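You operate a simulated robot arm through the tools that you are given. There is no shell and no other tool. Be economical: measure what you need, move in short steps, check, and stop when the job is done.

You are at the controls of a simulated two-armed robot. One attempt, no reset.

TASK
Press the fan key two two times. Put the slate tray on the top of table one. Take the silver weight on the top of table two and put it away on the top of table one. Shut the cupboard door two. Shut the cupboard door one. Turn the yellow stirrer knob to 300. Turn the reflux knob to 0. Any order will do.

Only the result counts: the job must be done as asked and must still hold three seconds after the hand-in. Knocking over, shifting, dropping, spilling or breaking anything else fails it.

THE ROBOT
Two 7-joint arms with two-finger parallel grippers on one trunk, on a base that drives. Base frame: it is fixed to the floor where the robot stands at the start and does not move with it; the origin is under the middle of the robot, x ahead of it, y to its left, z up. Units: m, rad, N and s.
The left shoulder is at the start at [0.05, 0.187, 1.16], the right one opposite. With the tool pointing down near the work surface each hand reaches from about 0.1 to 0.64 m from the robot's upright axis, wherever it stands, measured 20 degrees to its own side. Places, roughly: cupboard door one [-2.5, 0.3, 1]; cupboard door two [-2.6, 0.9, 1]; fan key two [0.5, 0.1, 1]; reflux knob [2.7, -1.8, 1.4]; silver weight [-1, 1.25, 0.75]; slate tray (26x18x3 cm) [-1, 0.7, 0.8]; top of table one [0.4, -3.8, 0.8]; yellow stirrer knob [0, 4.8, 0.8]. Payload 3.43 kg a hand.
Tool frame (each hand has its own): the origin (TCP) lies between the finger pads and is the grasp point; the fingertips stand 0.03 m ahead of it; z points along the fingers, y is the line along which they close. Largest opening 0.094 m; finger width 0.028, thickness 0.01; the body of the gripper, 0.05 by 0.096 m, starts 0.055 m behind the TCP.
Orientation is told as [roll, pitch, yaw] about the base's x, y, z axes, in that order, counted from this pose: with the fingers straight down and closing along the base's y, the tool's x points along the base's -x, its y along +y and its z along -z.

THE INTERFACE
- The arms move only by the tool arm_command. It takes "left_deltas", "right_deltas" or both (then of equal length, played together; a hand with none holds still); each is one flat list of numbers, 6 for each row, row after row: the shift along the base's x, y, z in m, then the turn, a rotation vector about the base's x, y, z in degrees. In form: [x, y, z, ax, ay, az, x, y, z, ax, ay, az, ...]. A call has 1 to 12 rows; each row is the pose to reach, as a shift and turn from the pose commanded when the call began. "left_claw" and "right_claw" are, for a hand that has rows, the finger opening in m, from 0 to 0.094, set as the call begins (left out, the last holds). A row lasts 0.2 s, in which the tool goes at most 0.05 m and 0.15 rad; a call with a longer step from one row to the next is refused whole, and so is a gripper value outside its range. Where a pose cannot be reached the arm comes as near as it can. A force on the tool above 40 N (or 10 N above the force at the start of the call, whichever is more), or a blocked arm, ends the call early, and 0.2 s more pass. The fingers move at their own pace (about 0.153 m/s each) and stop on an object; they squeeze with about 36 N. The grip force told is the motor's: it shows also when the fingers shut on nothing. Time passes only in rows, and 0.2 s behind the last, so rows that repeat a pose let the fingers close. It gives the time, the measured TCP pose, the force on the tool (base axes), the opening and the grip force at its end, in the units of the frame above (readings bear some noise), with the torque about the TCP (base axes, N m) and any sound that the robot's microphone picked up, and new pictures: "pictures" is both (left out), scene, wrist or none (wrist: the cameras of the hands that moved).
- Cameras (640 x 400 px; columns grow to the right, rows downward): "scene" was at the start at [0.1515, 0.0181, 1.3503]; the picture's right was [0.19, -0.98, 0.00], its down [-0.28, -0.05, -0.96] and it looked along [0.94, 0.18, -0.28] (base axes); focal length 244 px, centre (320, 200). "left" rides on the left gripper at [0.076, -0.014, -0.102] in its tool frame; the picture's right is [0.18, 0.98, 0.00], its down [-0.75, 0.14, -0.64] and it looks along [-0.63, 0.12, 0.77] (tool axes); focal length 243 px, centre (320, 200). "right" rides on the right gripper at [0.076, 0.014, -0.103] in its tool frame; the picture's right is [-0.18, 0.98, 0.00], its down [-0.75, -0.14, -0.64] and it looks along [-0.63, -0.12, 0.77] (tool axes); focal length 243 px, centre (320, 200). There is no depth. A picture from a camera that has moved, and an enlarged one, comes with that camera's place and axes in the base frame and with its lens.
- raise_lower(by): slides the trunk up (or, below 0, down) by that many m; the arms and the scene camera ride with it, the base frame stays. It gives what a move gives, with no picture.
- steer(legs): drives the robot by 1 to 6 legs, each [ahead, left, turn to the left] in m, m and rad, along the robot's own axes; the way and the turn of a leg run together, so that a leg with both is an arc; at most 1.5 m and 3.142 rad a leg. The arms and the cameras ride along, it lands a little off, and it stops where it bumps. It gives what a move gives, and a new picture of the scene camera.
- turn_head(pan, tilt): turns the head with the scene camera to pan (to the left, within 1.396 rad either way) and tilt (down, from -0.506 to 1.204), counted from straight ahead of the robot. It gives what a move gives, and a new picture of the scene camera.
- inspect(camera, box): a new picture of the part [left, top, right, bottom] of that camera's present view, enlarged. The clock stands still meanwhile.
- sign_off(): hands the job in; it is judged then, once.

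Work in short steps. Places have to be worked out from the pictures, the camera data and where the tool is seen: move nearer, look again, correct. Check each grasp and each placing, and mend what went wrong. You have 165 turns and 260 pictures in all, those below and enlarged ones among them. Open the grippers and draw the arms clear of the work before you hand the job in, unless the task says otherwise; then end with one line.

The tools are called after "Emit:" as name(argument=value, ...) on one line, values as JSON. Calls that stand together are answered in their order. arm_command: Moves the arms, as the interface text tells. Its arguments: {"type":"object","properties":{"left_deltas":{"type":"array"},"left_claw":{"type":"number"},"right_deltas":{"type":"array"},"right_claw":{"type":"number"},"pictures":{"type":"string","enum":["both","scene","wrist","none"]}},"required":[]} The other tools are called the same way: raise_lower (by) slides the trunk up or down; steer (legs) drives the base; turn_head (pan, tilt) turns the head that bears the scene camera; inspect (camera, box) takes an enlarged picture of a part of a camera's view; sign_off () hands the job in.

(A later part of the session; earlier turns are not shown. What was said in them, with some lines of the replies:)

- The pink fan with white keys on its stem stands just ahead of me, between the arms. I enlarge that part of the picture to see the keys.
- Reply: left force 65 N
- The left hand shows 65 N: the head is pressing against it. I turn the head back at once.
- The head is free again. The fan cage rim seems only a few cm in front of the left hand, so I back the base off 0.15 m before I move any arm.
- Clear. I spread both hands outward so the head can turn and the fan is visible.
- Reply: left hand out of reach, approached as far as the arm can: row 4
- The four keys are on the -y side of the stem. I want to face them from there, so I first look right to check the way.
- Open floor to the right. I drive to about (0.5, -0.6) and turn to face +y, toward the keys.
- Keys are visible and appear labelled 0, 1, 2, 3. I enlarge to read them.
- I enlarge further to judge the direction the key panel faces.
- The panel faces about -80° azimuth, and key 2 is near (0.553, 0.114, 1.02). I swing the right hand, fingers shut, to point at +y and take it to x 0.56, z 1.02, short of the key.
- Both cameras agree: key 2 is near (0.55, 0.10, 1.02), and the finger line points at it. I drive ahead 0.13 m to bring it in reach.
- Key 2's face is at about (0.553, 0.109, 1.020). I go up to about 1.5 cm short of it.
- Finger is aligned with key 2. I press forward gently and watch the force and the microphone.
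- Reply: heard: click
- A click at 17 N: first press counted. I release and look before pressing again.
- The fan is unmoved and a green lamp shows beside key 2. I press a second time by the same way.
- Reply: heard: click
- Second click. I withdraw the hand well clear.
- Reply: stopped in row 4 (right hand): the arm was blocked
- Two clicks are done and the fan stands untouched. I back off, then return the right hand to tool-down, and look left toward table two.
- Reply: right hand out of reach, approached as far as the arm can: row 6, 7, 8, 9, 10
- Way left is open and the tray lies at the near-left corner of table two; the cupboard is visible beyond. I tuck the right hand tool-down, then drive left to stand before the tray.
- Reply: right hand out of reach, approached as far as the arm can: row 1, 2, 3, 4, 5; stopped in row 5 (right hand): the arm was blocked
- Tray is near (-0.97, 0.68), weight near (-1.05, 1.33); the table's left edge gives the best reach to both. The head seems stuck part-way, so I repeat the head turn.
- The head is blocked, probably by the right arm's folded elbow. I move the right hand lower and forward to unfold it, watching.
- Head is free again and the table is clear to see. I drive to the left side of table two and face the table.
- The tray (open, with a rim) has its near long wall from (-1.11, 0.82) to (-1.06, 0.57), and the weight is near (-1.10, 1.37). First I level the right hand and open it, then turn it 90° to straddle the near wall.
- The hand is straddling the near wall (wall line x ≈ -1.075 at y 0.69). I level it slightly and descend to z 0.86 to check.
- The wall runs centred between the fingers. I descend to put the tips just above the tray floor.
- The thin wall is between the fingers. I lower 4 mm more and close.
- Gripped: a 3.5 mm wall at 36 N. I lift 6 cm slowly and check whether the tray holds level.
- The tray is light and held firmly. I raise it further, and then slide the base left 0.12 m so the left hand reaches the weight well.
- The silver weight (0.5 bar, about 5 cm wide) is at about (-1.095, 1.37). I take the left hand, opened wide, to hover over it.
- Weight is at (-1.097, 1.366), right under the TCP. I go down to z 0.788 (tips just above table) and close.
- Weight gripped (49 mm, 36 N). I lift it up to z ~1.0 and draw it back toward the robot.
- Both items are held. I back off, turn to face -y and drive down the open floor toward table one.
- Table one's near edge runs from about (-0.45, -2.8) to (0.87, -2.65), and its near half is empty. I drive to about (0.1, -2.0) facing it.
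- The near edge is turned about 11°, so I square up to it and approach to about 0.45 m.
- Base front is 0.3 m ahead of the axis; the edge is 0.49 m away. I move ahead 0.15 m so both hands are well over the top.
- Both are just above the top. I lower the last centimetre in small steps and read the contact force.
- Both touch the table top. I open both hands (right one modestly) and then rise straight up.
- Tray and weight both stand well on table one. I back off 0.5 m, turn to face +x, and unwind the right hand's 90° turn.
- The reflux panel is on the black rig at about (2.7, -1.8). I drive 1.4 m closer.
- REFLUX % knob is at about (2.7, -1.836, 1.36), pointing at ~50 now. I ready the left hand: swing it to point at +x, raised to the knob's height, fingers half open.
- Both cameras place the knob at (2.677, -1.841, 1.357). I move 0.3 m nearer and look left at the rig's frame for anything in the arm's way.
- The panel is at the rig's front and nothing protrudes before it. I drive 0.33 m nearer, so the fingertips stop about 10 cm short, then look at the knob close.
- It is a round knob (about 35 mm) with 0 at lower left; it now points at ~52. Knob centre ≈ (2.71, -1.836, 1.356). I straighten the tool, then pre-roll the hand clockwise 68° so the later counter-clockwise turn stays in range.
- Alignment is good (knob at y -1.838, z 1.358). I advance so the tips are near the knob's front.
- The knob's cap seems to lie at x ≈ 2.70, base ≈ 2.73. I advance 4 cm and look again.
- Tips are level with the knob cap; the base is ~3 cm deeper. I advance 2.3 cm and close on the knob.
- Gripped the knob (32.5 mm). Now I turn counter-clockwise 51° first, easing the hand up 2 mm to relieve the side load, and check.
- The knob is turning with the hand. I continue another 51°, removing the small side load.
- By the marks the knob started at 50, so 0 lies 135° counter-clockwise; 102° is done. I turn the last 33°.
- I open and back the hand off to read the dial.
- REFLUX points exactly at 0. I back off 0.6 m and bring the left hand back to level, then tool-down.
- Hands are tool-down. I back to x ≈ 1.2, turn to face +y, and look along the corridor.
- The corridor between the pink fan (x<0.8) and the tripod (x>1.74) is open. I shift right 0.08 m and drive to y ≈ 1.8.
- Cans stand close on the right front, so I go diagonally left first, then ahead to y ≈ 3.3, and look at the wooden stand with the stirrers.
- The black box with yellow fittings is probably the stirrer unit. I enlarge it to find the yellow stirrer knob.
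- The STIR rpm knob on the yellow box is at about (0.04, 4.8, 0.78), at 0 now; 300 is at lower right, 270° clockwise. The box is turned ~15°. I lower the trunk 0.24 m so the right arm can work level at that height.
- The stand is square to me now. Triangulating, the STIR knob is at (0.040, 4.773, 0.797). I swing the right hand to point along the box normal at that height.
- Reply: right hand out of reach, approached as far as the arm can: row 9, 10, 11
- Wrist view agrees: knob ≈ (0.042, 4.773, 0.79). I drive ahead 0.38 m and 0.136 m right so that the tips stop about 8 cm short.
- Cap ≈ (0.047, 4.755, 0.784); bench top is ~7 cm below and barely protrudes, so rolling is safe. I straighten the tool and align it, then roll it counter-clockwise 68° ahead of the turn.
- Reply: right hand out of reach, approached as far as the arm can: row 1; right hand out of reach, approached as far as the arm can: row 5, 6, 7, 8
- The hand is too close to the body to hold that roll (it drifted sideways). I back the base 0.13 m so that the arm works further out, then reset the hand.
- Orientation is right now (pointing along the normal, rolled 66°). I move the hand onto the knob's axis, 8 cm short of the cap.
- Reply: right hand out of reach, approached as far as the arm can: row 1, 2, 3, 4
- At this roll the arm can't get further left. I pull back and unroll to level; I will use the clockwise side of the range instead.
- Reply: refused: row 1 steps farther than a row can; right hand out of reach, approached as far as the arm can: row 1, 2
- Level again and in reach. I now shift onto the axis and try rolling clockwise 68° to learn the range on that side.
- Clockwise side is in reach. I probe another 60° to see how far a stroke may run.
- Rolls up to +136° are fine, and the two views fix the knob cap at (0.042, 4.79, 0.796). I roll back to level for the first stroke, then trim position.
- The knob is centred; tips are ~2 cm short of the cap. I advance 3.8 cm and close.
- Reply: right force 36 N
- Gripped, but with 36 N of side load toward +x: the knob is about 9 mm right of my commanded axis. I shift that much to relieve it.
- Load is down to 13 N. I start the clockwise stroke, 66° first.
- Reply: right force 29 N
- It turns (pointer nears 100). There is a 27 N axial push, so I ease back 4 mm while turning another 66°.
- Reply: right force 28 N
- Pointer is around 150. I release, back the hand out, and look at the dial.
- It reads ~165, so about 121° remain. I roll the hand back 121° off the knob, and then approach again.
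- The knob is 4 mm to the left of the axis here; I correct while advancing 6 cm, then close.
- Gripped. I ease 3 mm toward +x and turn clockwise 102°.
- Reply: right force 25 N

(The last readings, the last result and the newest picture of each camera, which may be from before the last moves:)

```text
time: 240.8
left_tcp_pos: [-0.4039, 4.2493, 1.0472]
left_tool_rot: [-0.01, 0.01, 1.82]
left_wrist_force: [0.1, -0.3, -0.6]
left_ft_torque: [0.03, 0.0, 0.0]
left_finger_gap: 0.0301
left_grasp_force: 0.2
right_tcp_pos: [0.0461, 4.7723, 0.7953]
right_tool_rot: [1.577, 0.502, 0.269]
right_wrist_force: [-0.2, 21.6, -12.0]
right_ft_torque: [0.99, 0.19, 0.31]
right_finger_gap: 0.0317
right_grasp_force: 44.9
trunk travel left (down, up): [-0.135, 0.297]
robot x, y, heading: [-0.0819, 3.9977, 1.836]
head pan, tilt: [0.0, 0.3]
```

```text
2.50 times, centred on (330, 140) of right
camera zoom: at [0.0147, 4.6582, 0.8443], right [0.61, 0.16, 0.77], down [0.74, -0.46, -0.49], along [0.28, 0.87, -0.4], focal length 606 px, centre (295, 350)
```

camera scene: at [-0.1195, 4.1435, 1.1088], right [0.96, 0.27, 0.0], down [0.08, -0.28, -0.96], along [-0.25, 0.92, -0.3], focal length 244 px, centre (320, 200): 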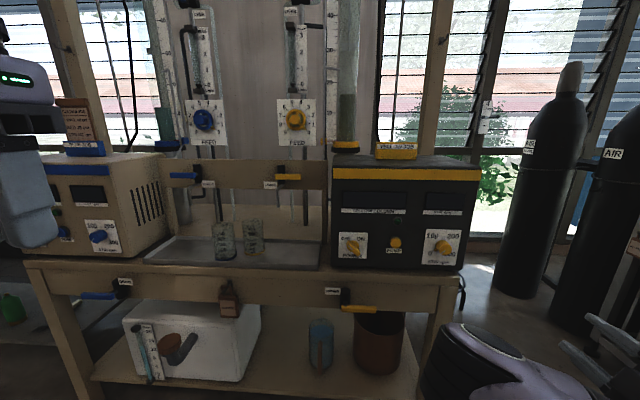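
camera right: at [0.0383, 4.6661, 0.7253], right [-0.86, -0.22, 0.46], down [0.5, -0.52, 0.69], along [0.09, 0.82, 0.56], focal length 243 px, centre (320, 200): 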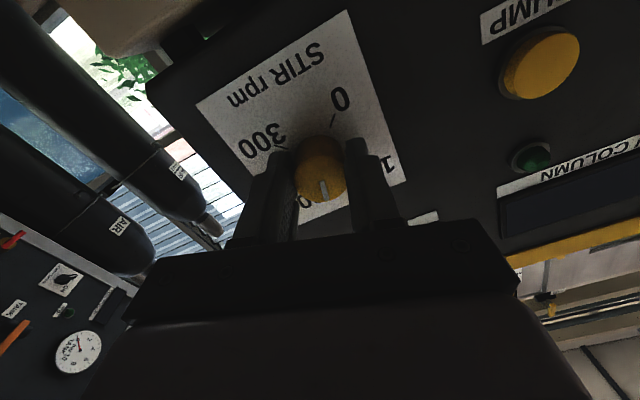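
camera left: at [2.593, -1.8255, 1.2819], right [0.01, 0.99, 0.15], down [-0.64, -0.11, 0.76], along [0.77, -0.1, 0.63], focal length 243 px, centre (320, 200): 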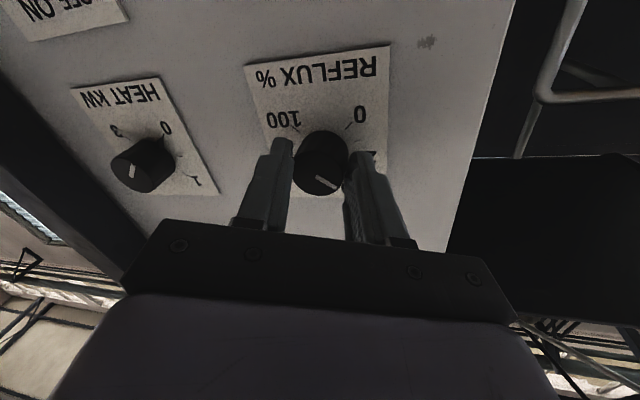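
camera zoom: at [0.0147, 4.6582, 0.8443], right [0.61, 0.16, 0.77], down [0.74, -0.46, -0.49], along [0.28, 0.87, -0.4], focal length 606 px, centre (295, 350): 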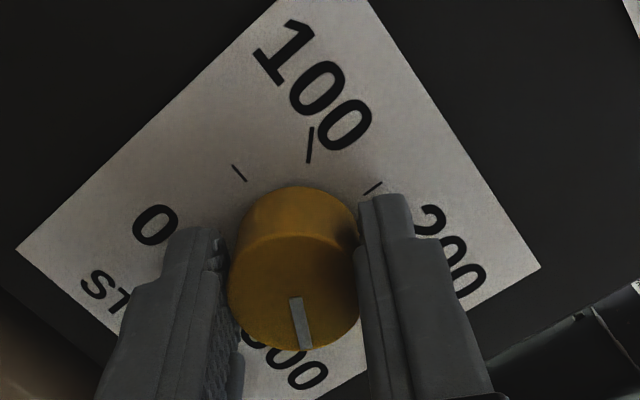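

The pointer nears 300. I turn the last ~19°.

Emit:
arm_command(right_deltas=[0, 0.002, 0.001, -2.2, 8.2, 0, 0, 0.002, 0.001, -4.4, 16.4, 0, 0, 0.002, 0.001, -4.95, 18.4, 0, 0, 0.002, 0.001, -4.95, 18.4, 0], pictures="none")

Emit:
inspect(camera="right", box=[220, 60, 440, 220])

```text
time: 241.8
left_tcp_pos: [-0.4033, 4.246, 1.0475]
left_tool_rot: [-0.012, 0.006, 1.821]
left_wrist_force: [0.0, -0.4, 0.8]
left_ft_torque: [-0.03, 0.02, -0.01]
left_finger_gap: 0.03
left_grasp_force: 0.1
right_tcp_pos: [0.0463, 4.7731, 0.7967]
right_tool_rot: [1.58, 0.828, 0.268]
right_wrist_force: [0.1, -17.2, -12.9]
right_ft_torque: [0.43, -0.45, -0.46]
right_finger_gap: 0.0319
right_grasp_force: 44.6
trunk travel left (down, up): [-0.135, 0.297]
robot x, y, heading: [-0.0778, 3.9943, 1.84]
head pan, tilt: [0.0, 0.3]
```

```text
2.50 times, centred on (330, 140) of right
camera zoom: at [0.0326, 4.6633, 0.8618], right [0.82, 0.22, 0.53], down [0.56, -0.51, -0.65], along [0.13, 0.83, -0.54], focal length 606 px, centre (295, 350)
```

zoom: 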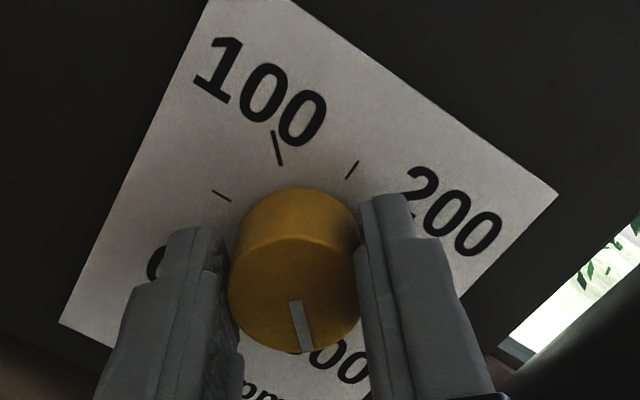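

I release, back off, and read the dial.

Emit:
arm_command(right_deltas=[0, 0, 0, 0, 0, 0, 0, 0, 0, 0, 0, 0], right_claw=0.054, pictures="none")

Emit:
arm_command(right_deltas=[0.0065, -0.024, 0, 0, 0, 0, 0.016, -0.058, 0, 0, 0, 0], pictures="none")

Emit:
inspect(camera="right", box=[220, 40, 460, 190])

```text
time: 242.4
left_tcp_pos: [-0.403, 4.2461, 1.0465]
left_tool_rot: [-0.013, 0.007, 1.82]
left_wrist_force: [0.3, -0.7, -0.7]
left_ft_torque: [0.01, 0.01, -0.02]
left_finger_gap: 0.0303
left_grasp_force: 0.1
right_tcp_pos: [0.0448, 4.7729, 0.7994]
right_tool_rot: [1.589, 0.828, 0.277]
right_wrist_force: [-0.2, -1.4, 0.1]
right_ft_torque: [-0.03, 0.02, 0.0]
right_finger_gap: 0.0543
right_grasp_force: 0.1
trunk travel left (down, up): [-0.135, 0.297]
robot x, y, heading: [-0.0769, 3.9945, 1.839]
head pan, tilt: [0.0, 0.3]
```

```text
time: 243.0
left_tcp_pos: [-0.4027, 4.2467, 1.047]
left_tool_rot: [-0.013, 0.007, 1.821]
left_wrist_force: [0.4, -0.2, 0.6]
left_ft_torque: [0.01, -0.01, -0.01]
left_finger_gap: 0.0296
left_grasp_force: 0.1
right_tcp_pos: [0.067, 4.7162, 0.7976]
right_tool_rot: [1.576, 0.83, 0.257]
right_wrist_force: [0.6, 0.4, -0.1]
right_ft_torque: [-0.01, -0.03, 0.01]
right_finger_gap: 0.054
right_grasp_force: 0.1
trunk travel left (down, up): [-0.135, 0.297]
robot x, y, heading: [-0.0819, 3.9983, 1.842]
head pan, tilt: [0.0, 0.3]
```

```text
2.67 times, centred on (340, 115) of right
camera zoom: at [0.0536, 4.6073, 0.8617], right [0.82, 0.21, 0.53], down [0.55, -0.52, -0.65], along [0.13, 0.83, -0.54], focal length 647 px, centre (267, 427)
```

zoom: 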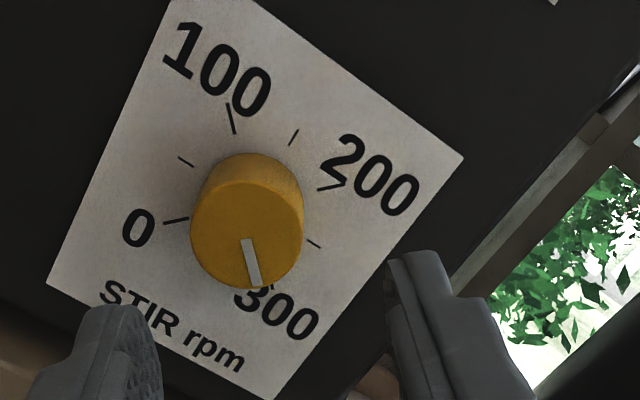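

It reads 300 within a few degrees. I draw the hand back to get a frontal check from the head camera.

Emit:
steer(legs=[[-0.12, 0, 0]])

Emit:
inspect(camera="scene", box=[390, 190, 490, 270])

Emit:
inspect(camera="right", box=[260, 10, 400, 110])

```text
time: 244.3
left_tcp_pos: [-0.3722, 4.1303, 1.0472]
left_tool_rot: [-0.012, 0.007, 1.822]
left_wrist_force: [-0.1, -0.3, -1.1]
left_ft_torque: [-0.03, -0.01, 0.02]
left_finger_gap: 0.0298
left_grasp_force: 0.1
right_tcp_pos: [0.0963, 4.6036, 0.7993]
right_tool_rot: [1.588, 0.834, 0.268]
right_wrist_force: [0.4, -0.8, 0.1]
right_ft_torque: [-0.01, 0.0, -0.02]
right_finger_gap: 0.0541
right_grasp_force: 0.1
trunk travel left (down, up): [-0.135, 0.297]
robot x, y, heading: [-0.0517, 3.8816, 1.847]
head pan, tilt: [0.0, 0.3]
camera scene: at [-0.0881, 4.0288, 1.1089], right [0.96, 0.27, 0.0], down [0.08, -0.28, -0.96], along [-0.26, 0.92, -0.3], focal length 244 px, centre (320, 200)
```

scene: 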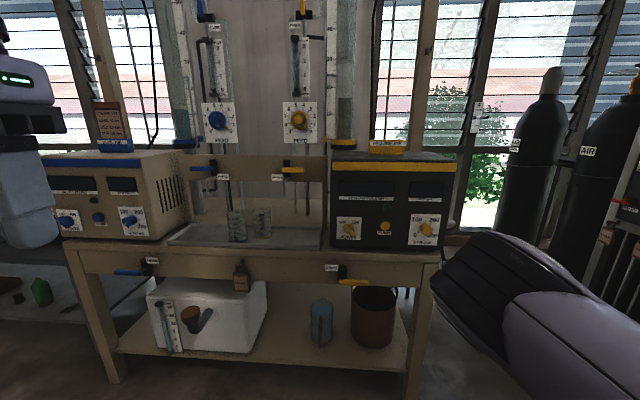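

```text
5.00 times, centred on (440, 230) of scene
camera zoom: at [-0.0881, 4.0288, 1.1089], right [0.96, 0.27, 0.0], down [0.08, -0.28, -0.96], along [-0.26, 0.92, -0.3], focal length 1222 px, centre (-280, 50)
```

zoom: 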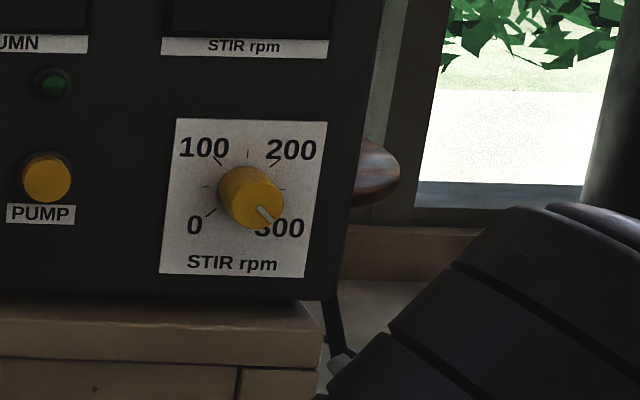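

```text
4.00 times, centred on (330, 60) of right
camera zoom: at [0.0835, 4.4939, 0.865], right [0.82, 0.21, 0.53], down [0.55, -0.51, -0.66], along [0.13, 0.83, -0.54], focal length 970 px, centre (280, 760)
```

zoom: 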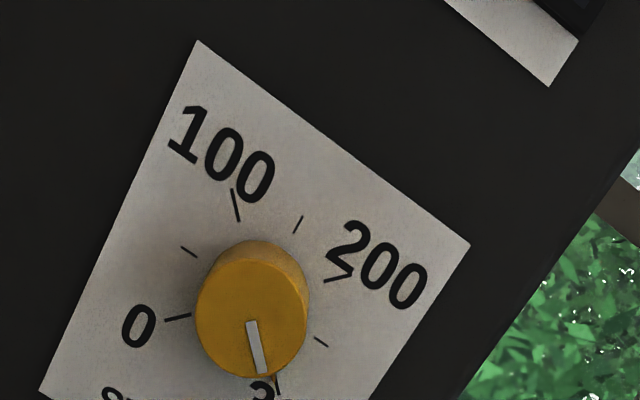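

The STIR pointer sits at 300 (within 1–2° of the tick). Next the cupboard doors: I go back by the corridor I know, first to (1.27, -0.9).

Emit:
steer(legs=[[-0.5, 0, 0], [0, 0, -0.277], [-1.2, -0.72, 0], [-0.4, -0.47, 0], [-1.5, 0, 0], [-1.2, 0, 0]])

```text
time: 270.7
left_tcp_pos: [0.9699, -0.6367, 1.0473]
left_tool_rot: [-0.013, 0.007, 1.542]
left_wrist_force: [0.3, 0.8, -0.2]
left_ft_torque: [0.0, 0.02, -0.02]
left_finger_gap: 0.0301
left_grasp_force: 0.0
right_tcp_pos: [1.5522, -0.3141, 0.8008]
right_tool_rot: [1.585, 0.833, -0.015]
right_wrist_force: [0.0, 0.0, -0.5]
right_ft_torque: [-0.01, 0.02, -0.01]
right_finger_gap: 0.0539
right_grasp_force: 0.0
trunk travel left (down, up): [-0.135, 0.297]
robot x, y, heading: [1.2095, -0.9658, 1.563]
head pan, tilt: [0.0, 0.3]
camera scene: at [1.2138, -0.8134, 1.1088], right [1.0, -0.01, 0.0], down [0.0, -0.3, -0.96], along [0.01, 0.96, -0.3], focal length 244 px, centre (320, 200)
```

scene: 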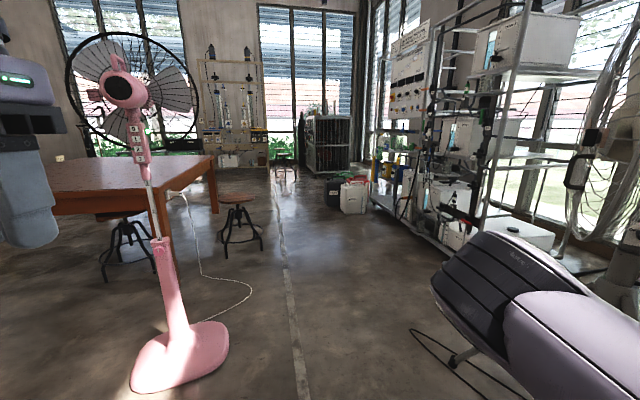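

Arrived. I turn to face -x and drive to about (-1.55, -0.95), then look at the cupboard.

Emit:
steer(legs=[[0, 0, 1.575], [1.5, 0, 0], [1.25, 0, 0]])

Emit:
turn_head(pan=-0.75, tilt=0.25)

```text
time: 288.0
left_tcp_pos: [-1.8654, -1.3245, 1.0475]
left_tool_rot: [-0.01, 0.007, -3.111]
left_wrist_force: [-0.5, 0.2, -0.6]
left_ft_torque: [0.0, -0.02, 0.02]
left_finger_gap: 0.0302
left_grasp_force: 0.1
right_tcp_pos: [-2.2214, -0.763, 0.8018]
right_tool_rot: [1.584, 0.834, 1.612]
right_wrist_force: [0.1, 0.1, 0.5]
right_ft_torque: [-0.04, -0.03, 0.05]
right_finger_gap: 0.0538
right_grasp_force: 0.0
trunk travel left (down, up): [-0.135, 0.297]
robot x, y, heading: [-1.5503, -1.0602, -3.095]
head pan, tilt: [0.0, 0.3]
camera scene: at [-1.7004, -1.0715, 1.1088], right [-0.05, 1.0, 0.0], down [0.3, 0.01, -0.96], along [-0.95, -0.05, -0.3], focal length 244 px, centre (320, 200)
```

scene: 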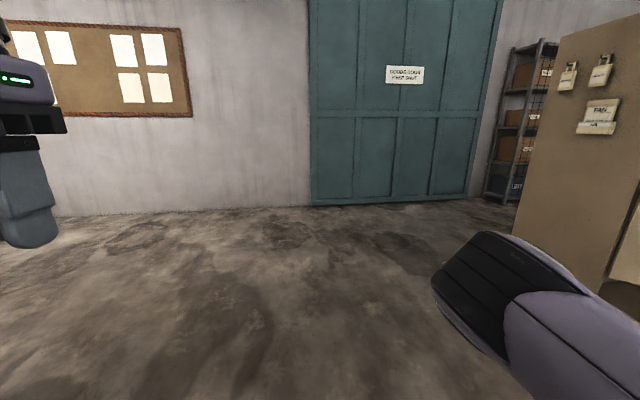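

```text
time: 289.1
left_tcp_pos: [-1.864, -1.3258, 1.0464]
left_tool_rot: [-0.011, 0.009, -3.112]
left_wrist_force: [1.2, 0.1, 0.0]
left_ft_torque: [-0.01, -0.03, -0.01]
left_finger_gap: 0.03
left_grasp_force: 0.2
right_tcp_pos: [-2.221, -0.76, 0.7999]
right_tool_rot: [1.584, 0.835, 1.613]
right_wrist_force: [-0.2, 0.1, 0.9]
right_ft_torque: [-0.01, 0.0, -0.02]
right_finger_gap: 0.054
right_grasp_force: 0.0
trunk travel left (down, up): [-0.135, 0.297]
robot x, y, heading: [-1.5504, -1.0622, -3.092]
head pan, tilt: [-0.75, 0.25]
camera scene: at [-1.6785, -1.0067, 1.1135], right [0.64, 0.76, 0.0], down [0.19, -0.16, -0.97], along [-0.74, 0.62, -0.25], focal length 244 px, centre (320, 200)
```

scene: 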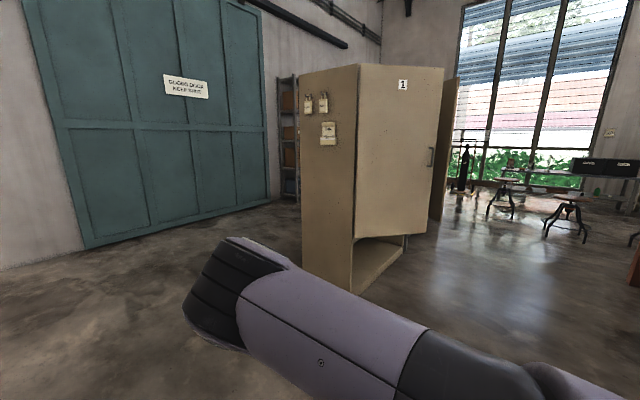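

Both doors stand ~40–45° open on a cupboard whose front runs from (-2.74, 0.19) to (-3.05, 1.39). I will push them in with both fists facing ahead: I point the left hand forward and shut both grippers.

Emit:
arm_command(left_deltas=[-0.015, 0, -0.01, -0.4, 8.2, 0, -0.03, 0, -0.02, -0.8, 16.4, 0, -0.045, 0, -0.03, -1.2, 24.6, 0, -0.06, 0, -0.04, -1.6, 32.8, 0, -0.08, 0, -0.05, -2, 41, 0, -0.1, 0, -0.06, -2.4, 49.2, 0, -0.12, 0, -0.07, -2.9, 57.4, 0, -0.14, 0, -0.08, -3.3, 65.6, 0, -0.16, 0, -0.09, -3.7, 73.8, 0, -0.18, 0, -0.1, -4.1, 82, 0, -0.2, 0, -0.1, -4.5, 90, 0], right_deltas=[0, 0, 0, 0, 0, 0, 0, 0, 0, 0, 0, 0, 0, 0, 0, 0, 0, 0, 0, 0, 0, 0, 0, 0, 0, 0, 0, 0, 0, 0, 0, 0, 0, 0, 0, 0, 0, 0, 0, 0, 0, 0, 0, 0, 0, 0, 0, 0, 0, 0, 0, 0, 0, 0, 0, 0, 0, 0, 0, 0, 0, 0, 0, 0, 0, 0], left_claw=0, right_claw=0, pictures="none")

Emit:
steer(legs=[[0, 0, 0.2], [-0.38, 0, 0], [0, -1.05, 0], [0, -1.05, 0]])

Emit:
turn_head(pan=0, tilt=0.3)

```text
time: 291.5
left_tcp_pos: [-2.0507, -1.3211, 0.9514]
left_tool_rot: [0.223, -1.455, 2.942]
left_wrist_force: [0.0, -0.2, -0.4]
left_ft_torque: [-0.01, 0.0, 0.01]
left_finger_gap: 0.0001
left_grasp_force: 33.2
left hand out of reach, approached as far as the arm can: row 11
right_tcp_pos: [-2.2217, -0.7628, 0.8001]
right_tool_rot: [1.585, 0.833, 1.613]
right_wrist_force: [-0.5, 0.3, 0.1]
right_ft_torque: [0.01, -0.01, 0.02]
right_finger_gap: 0.0
right_grasp_force: 32.5
trunk travel left (down, up): [-0.135, 0.297]
robot x, y, heading: [-1.5496, -1.065, -3.09]
head pan, tilt: [-0.75, 0.25]
```

```text
time: 304.7
left_tcp_pos: [-2.1893, 0.6896, 0.9508]
left_tool_rot: [0.226, -1.454, -3.1]
left_wrist_force: [0.0, -0.4, -0.2]
left_ft_torque: [0.01, -0.03, 0.01]
left_finger_gap: 0.0
left_grasp_force: 33.2
right_tcp_pos: [-2.4922, 1.1913, 0.8008]
right_tool_rot: [1.584, 0.833, 1.858]
right_wrist_force: [0.6, -0.5, 0.0]
right_ft_torque: [0.02, -0.01, 0.02]
right_finger_gap: 0.0
right_grasp_force: 33.2
trunk travel left (down, up): [-0.135, 0.297]
robot x, y, heading: [-1.7655, 1.0609, -2.85]
head pan, tilt: [-0.75, 0.25]
camera scene: at [-1.9067, 1.0848, 1.1136], right [0.44, 0.9, 0.0], down [0.22, -0.11, -0.97], along [-0.87, 0.43, -0.25], focal length 244 px, centre (320, 200)
```

scene: 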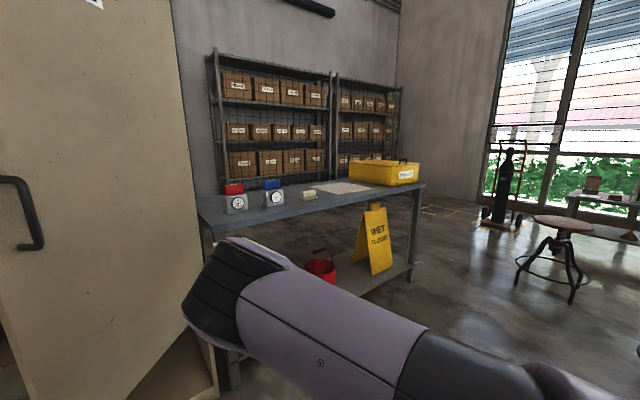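

```text
time: 305.8
left_tcp_pos: [-2.1895, 0.6905, 0.9504]
left_tool_rot: [0.228, -1.454, -3.1]
left_wrist_force: [0.1, -0.6, -1.0]
left_ft_torque: [-0.01, -0.03, 0.0]
left_finger_gap: 0.0
left_grasp_force: 33.0
right_tcp_pos: [-2.4937, 1.1914, 0.7998]
right_tool_rot: [1.584, 0.834, 1.857]
right_wrist_force: [0.9, 0.1, 1.1]
right_ft_torque: [0.03, -0.01, 0.04]
right_finger_gap: 0.0001
right_grasp_force: 33.5
trunk travel left (down, up): [-0.135, 0.297]
robot x, y, heading: [-1.7692, 1.0583, -2.847]
head pan, tilt: [0.0, 0.3]
camera scene: at [-1.9121, 1.0167, 1.1088], right [-0.29, 0.96, 0.0], down [0.28, 0.09, -0.96], along [-0.91, -0.28, -0.3], focal length 244 px, centre (320, 200)
```

scene: 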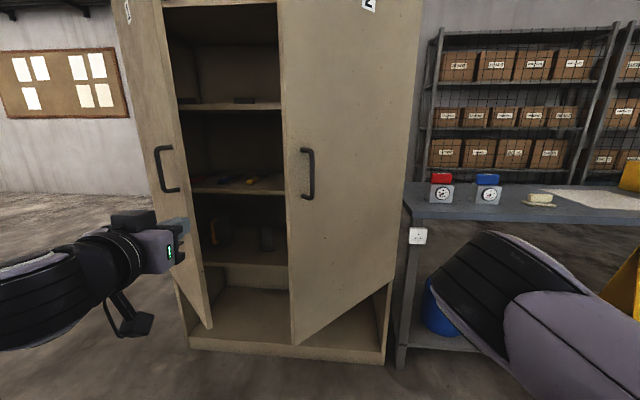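

Now I see both doors: door 2's free edge is at (-2.48, 0.75), door 1's at (-2.45, 0.45), the front from (-2.64, 0.10) to (-2.84, 1.06). I square up, strafe left 0.45 m so the right fist faces door 2, and drive in 0.28 m to push it.

Emit:
steer(legs=[[0, 0, -0.089], [0, 0.45, 0], [0.28, 0, 0]])

```text
time: 310.6
left_tcp_pos: [-2.4007, 0.2361, 0.9504]
left_tool_rot: [0.226, -1.454, 3.095]
left_wrist_force: [0.4, 0.2, 0.2]
left_ft_torque: [-0.03, 0.01, -0.02]
left_finger_gap: 0.0001
left_grasp_force: 33.4
right_tcp_pos: [-2.6604, 0.7616, 0.7999]
right_tool_rot: [1.585, 0.834, 1.769]
right_wrist_force: [0.1, -0.3, -0.2]
right_ft_torque: [0.01, 0.01, -0.03]
right_finger_gap: 0.0001
right_grasp_force: 33.3
trunk travel left (down, up): [-0.135, 0.297]
robot x, y, heading: [-1.9484, 0.5653, -2.937]
head pan, tilt: [0.0, 0.3]
camera scene: at [-2.0959, 0.5368, 1.1088], right [-0.21, 0.98, 0.0], down [0.29, 0.06, -0.96], along [-0.93, -0.2, -0.3], focal length 244 px, centre (320, 200)
```

scene: 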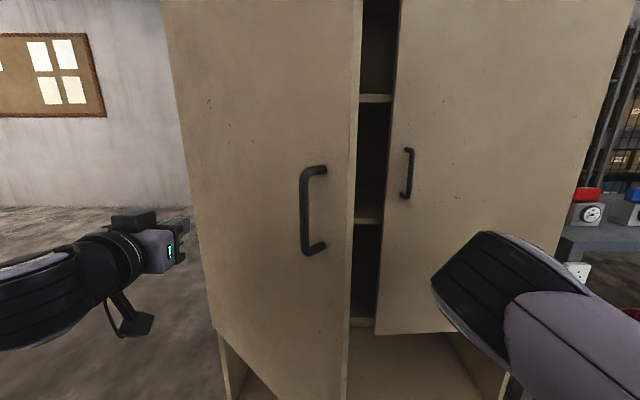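

Door 2 swings in well. I drive 6 cm more and then press the last bit with the right arm, watching the force.

Emit:
steer(legs=[[0.06, 0, 0]])

Emit:
arm_command(right_deltas=[-0.01, -0.002, 0, 0, 0, 0, -0.02, -0.004, 0, 0, 0, 0, -0.03, -0.006, 0, 0, 0, 0, -0.04, -0.008, 0, 0, 0, 0], pictures="scene")

```text
time: 311.6
left_tcp_pos: [-2.4603, 0.2229, 0.9503]
left_tool_rot: [0.227, -1.453, 3.094]
left_wrist_force: [-0.5, 0.7, 0.1]
left_ft_torque: [0.01, -0.04, 0.01]
left_finger_gap: 0.0
left_grasp_force: 32.7
right_tcp_pos: [-2.7174, 0.7491, 0.801]
right_tool_rot: [1.585, 0.835, 1.769]
right_wrist_force: [0.2, -0.1, -0.2]
right_ft_torque: [0.0, 0.0, 0.01]
right_finger_gap: 0.0
right_grasp_force: 32.7
trunk travel left (down, up): [-0.135, 0.297]
robot x, y, heading: [-2.0068, 0.5535, -2.935]
head pan, tilt: [0.0, 0.3]
camera scene: at [-2.1545, 0.5244, 1.1088], right [-0.21, 0.98, 0.0], down [0.29, 0.06, -0.96], along [-0.93, -0.2, -0.3], focal length 244 px, centre (320, 200)
```

scene: 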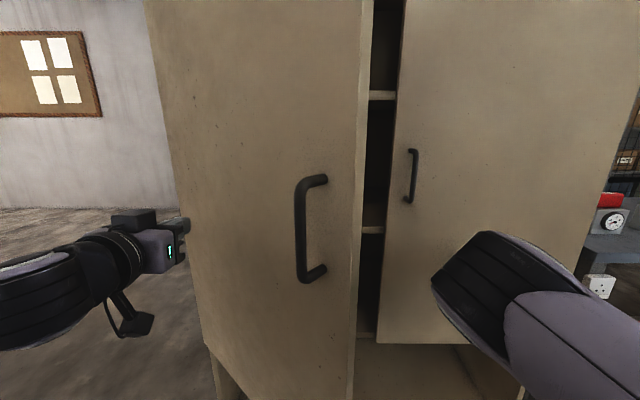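

```text
time: 312.3
left_tcp_pos: [-2.4566, 0.2233, 0.9515]
left_tool_rot: [0.225, -1.457, 3.097]
left_wrist_force: [0.6, 0.3, -0.8]
left_ft_torque: [0.03, 0.02, -0.01]
left_finger_gap: 0.0
left_grasp_force: 32.9
right_tcp_pos: [-2.7376, 0.7485, 0.8001]
right_tool_rot: [1.587, 0.835, 1.768]
right_wrist_force: [26.8, -0.9, 8.4]
right_ft_torque: [-0.08, 0.25, 0.42]
right_finger_gap: 0.0
right_grasp_force: 33.1
trunk travel left (down, up): [-0.135, 0.297]
robot x, y, heading: [-2.0056, 0.5545, -2.942]
head pan, tilt: [0.0, 0.3]
stopped in row 3 (right hand): the force on the tool passed its limit (the readings are from after the stop); the commanded pose is now the measured one
camera scene: at [-2.1509, 0.5242, 1.1095], right [-0.2, 0.98, 0.0], down [0.29, 0.06, -0.96], along [-0.94, -0.2, -0.29], focal length 244 px, centre (320, 200)
```

scene: 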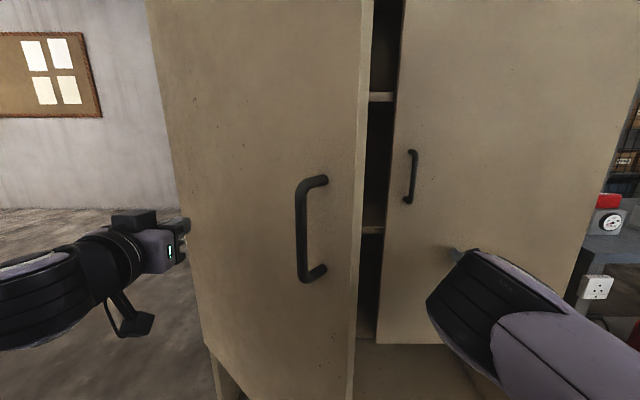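

The force limit tripped at the front plane: door 2 is pressed home. I draw the right fist back, and with the left fist (lowered below the handle) sweep door 1 in.

Emit:
arm_command(left_deltas=[0, 0, -0.045, 0, 0, 0, 0, 0, -0.09, 0, 0, 0, 0, 0, -0.135, 0, 0, 0, 0, 0, -0.16, 0, 0, 0, -0.0443, 0.0163, -0.16, 0, 0, 0, -0.0885, 0.0326, -0.16, 0, 0, 0, -0.129, 0.0549, -0.16, 0, 0, 0, -0.169, 0.077, -0.16, 0, 0, 0, -0.199, 0.0965, -0.16, 0, 0, 0, -0.217, 0.108, -0.16, 0, 0, 0], right_deltas=[0.02, 0.004, 0, 0, 0, 0, 0.04, 0.008, 0, 0, 0, 0, 0.06, 0.012, 0, 0, 0, 0, 0.08, 0.016, 0, 0, 0, 0, 0.08, 0.016, 0, 0, 0, 0, 0.08, 0.016, 0, 0, 0, 0, 0.08, 0.016, 0, 0, 0, 0, 0.08, 0.016, 0, 0, 0, 0, 0.08, 0.016, 0, 0, 0, 0, 0.08, 0.016, 0, 0, 0, 0], pictures="scene")

```text
time: 314.3
left_tcp_pos: [-2.6381, 0.2665, 0.8227]
left_tool_rot: [-0.872, -1.325, -1.985]
left_wrist_force: [31.4, 7.6, 15.2]
left_ft_torque: [-0.09, 0.8, -0.21]
left_finger_gap: 0.0
left_grasp_force: 33.4
left hand out of reach, approached as far as the arm can: row 1, 2, 3, 4, 5, 6, 7, 8, 9
right_tcp_pos: [-2.657, 0.7746, 0.795]
right_tool_rot: [1.573, 0.849, 1.734]
right_wrist_force: [-0.1, -0.1, -0.2]
right_ft_torque: [0.01, -0.09, -0.01]
right_finger_gap: 0.0
right_grasp_force: 32.5
trunk travel left (down, up): [-0.135, 0.297]
robot x, y, heading: [-2.0048, 0.5532, -2.928]
head pan, tilt: [0.0, 0.3]
stopped in row 10 (left hand): the force on the tool passed its limit (the readings are from after the stop); the commanded pose is now the measured one
camera scene: at [-2.1484, 0.5252, 1.1101], right [-0.21, 0.98, 0.0], down [0.28, 0.06, -0.96], along [-0.94, -0.2, -0.29], focal length 244 px, centre (320, 200)
```

scene: 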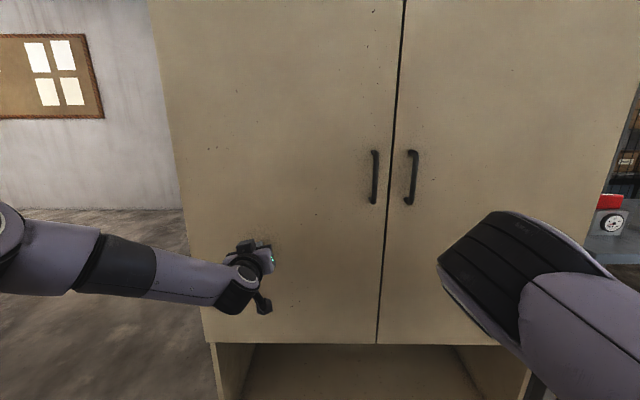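

Both doors look shut. I back straight off 0.5 m and check from a distance that they stay shut.

Emit:
steer(legs=[[-0.5, 0, 0]])

Emit:
inspect(camera="scene", box=[140, 0, 460, 300])

```text
time: 317.3
left_tcp_pos: [-2.1547, 0.3752, 0.8151]
left_tool_rot: [-0.827, -1.32, -2.043]
left_wrist_force: [0.7, 0.9, 1.3]
left_ft_torque: [0.01, 0.0, 0.02]
left_finger_gap: 0.0
left_grasp_force: 33.4
right_tcp_pos: [-2.1623, 0.8869, 0.7906]
right_tool_rot: [1.568, 0.846, 1.71]
right_wrist_force: [-0.1, -0.9, -0.4]
right_ft_torque: [-0.01, 0.01, 0.02]
right_finger_gap: 0.0002
right_grasp_force: 33.0
trunk travel left (down, up): [-0.135, 0.297]
robot x, y, heading: [-1.5148, 0.65, -2.95]
head pan, tilt: [0.0, 0.3]
camera scene: at [-1.6616, 0.6266, 1.1088], right [-0.19, 0.98, 0.0], down [0.29, 0.06, -0.96], along [-0.94, -0.18, -0.3], focal length 244 px, centre (320, 200)
```

scene: 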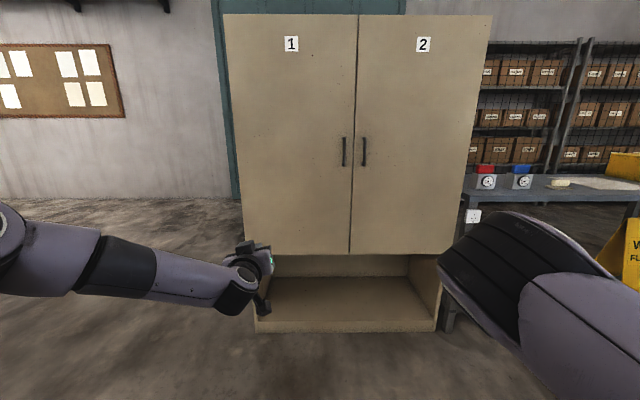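

```text
1.33 times, centred on (300, 150) of scene
camera zoom: at [-1.6616, 0.6266, 1.1088], right [-0.19, 0.98, 0.0], down [0.29, 0.06, -0.96], along [-0.94, -0.18, -0.3], focal length 326 px, centre (347, 267)
```

zoom: 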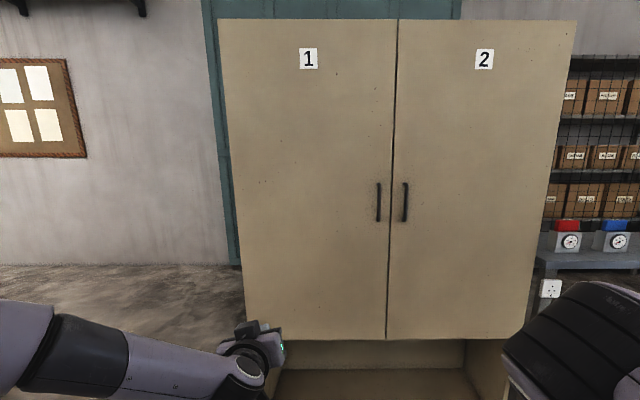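

Both doors are flush and shut. I open both grippers in the clear, then hand in.

Emit:
arm_command(left_deltas=[0, 0, 0, 0, 0, 0, 0, 0, 0, 0, 0, 0], right_deltas=[0, 0, 0, 0, 0, 0, 0, 0, 0, 0, 0, 0], left_claw=0.08, right_claw=0.08, pictures="none")

Emit:
sign_off()

```text
time: 317.9
left_tcp_pos: [-2.1553, 0.3744, 0.8141]
left_tool_rot: [-0.824, -1.318, -2.043]
left_wrist_force: [-0.8, -0.7, -0.5]
left_ft_torque: [-0.02, 0.01, -0.02]
left_finger_gap: 0.0796
left_grasp_force: 0.0
right_tcp_pos: [-2.1612, 0.8868, 0.7911]
right_tool_rot: [1.565, 0.849, 1.708]
right_wrist_force: [-0.4, -0.2, 0.0]
right_ft_torque: [-0.02, -0.02, -0.03]
right_finger_gap: 0.08
right_grasp_force: 0.0
trunk travel left (down, up): [-0.135, 0.297]
robot x, y, heading: [-1.5177, 0.6582, -2.959]
head pan, tilt: [0.0, 0.3]
```

```text
The job is handed in.
```

The job is handed in: fan key two was pressed twice (two clicks heard), the slate tray and silver weight are on table one, both cupboard doors are shut, the reflux knob reads 0, and the yellow stirrer knob reads 300 to within a degree or two.
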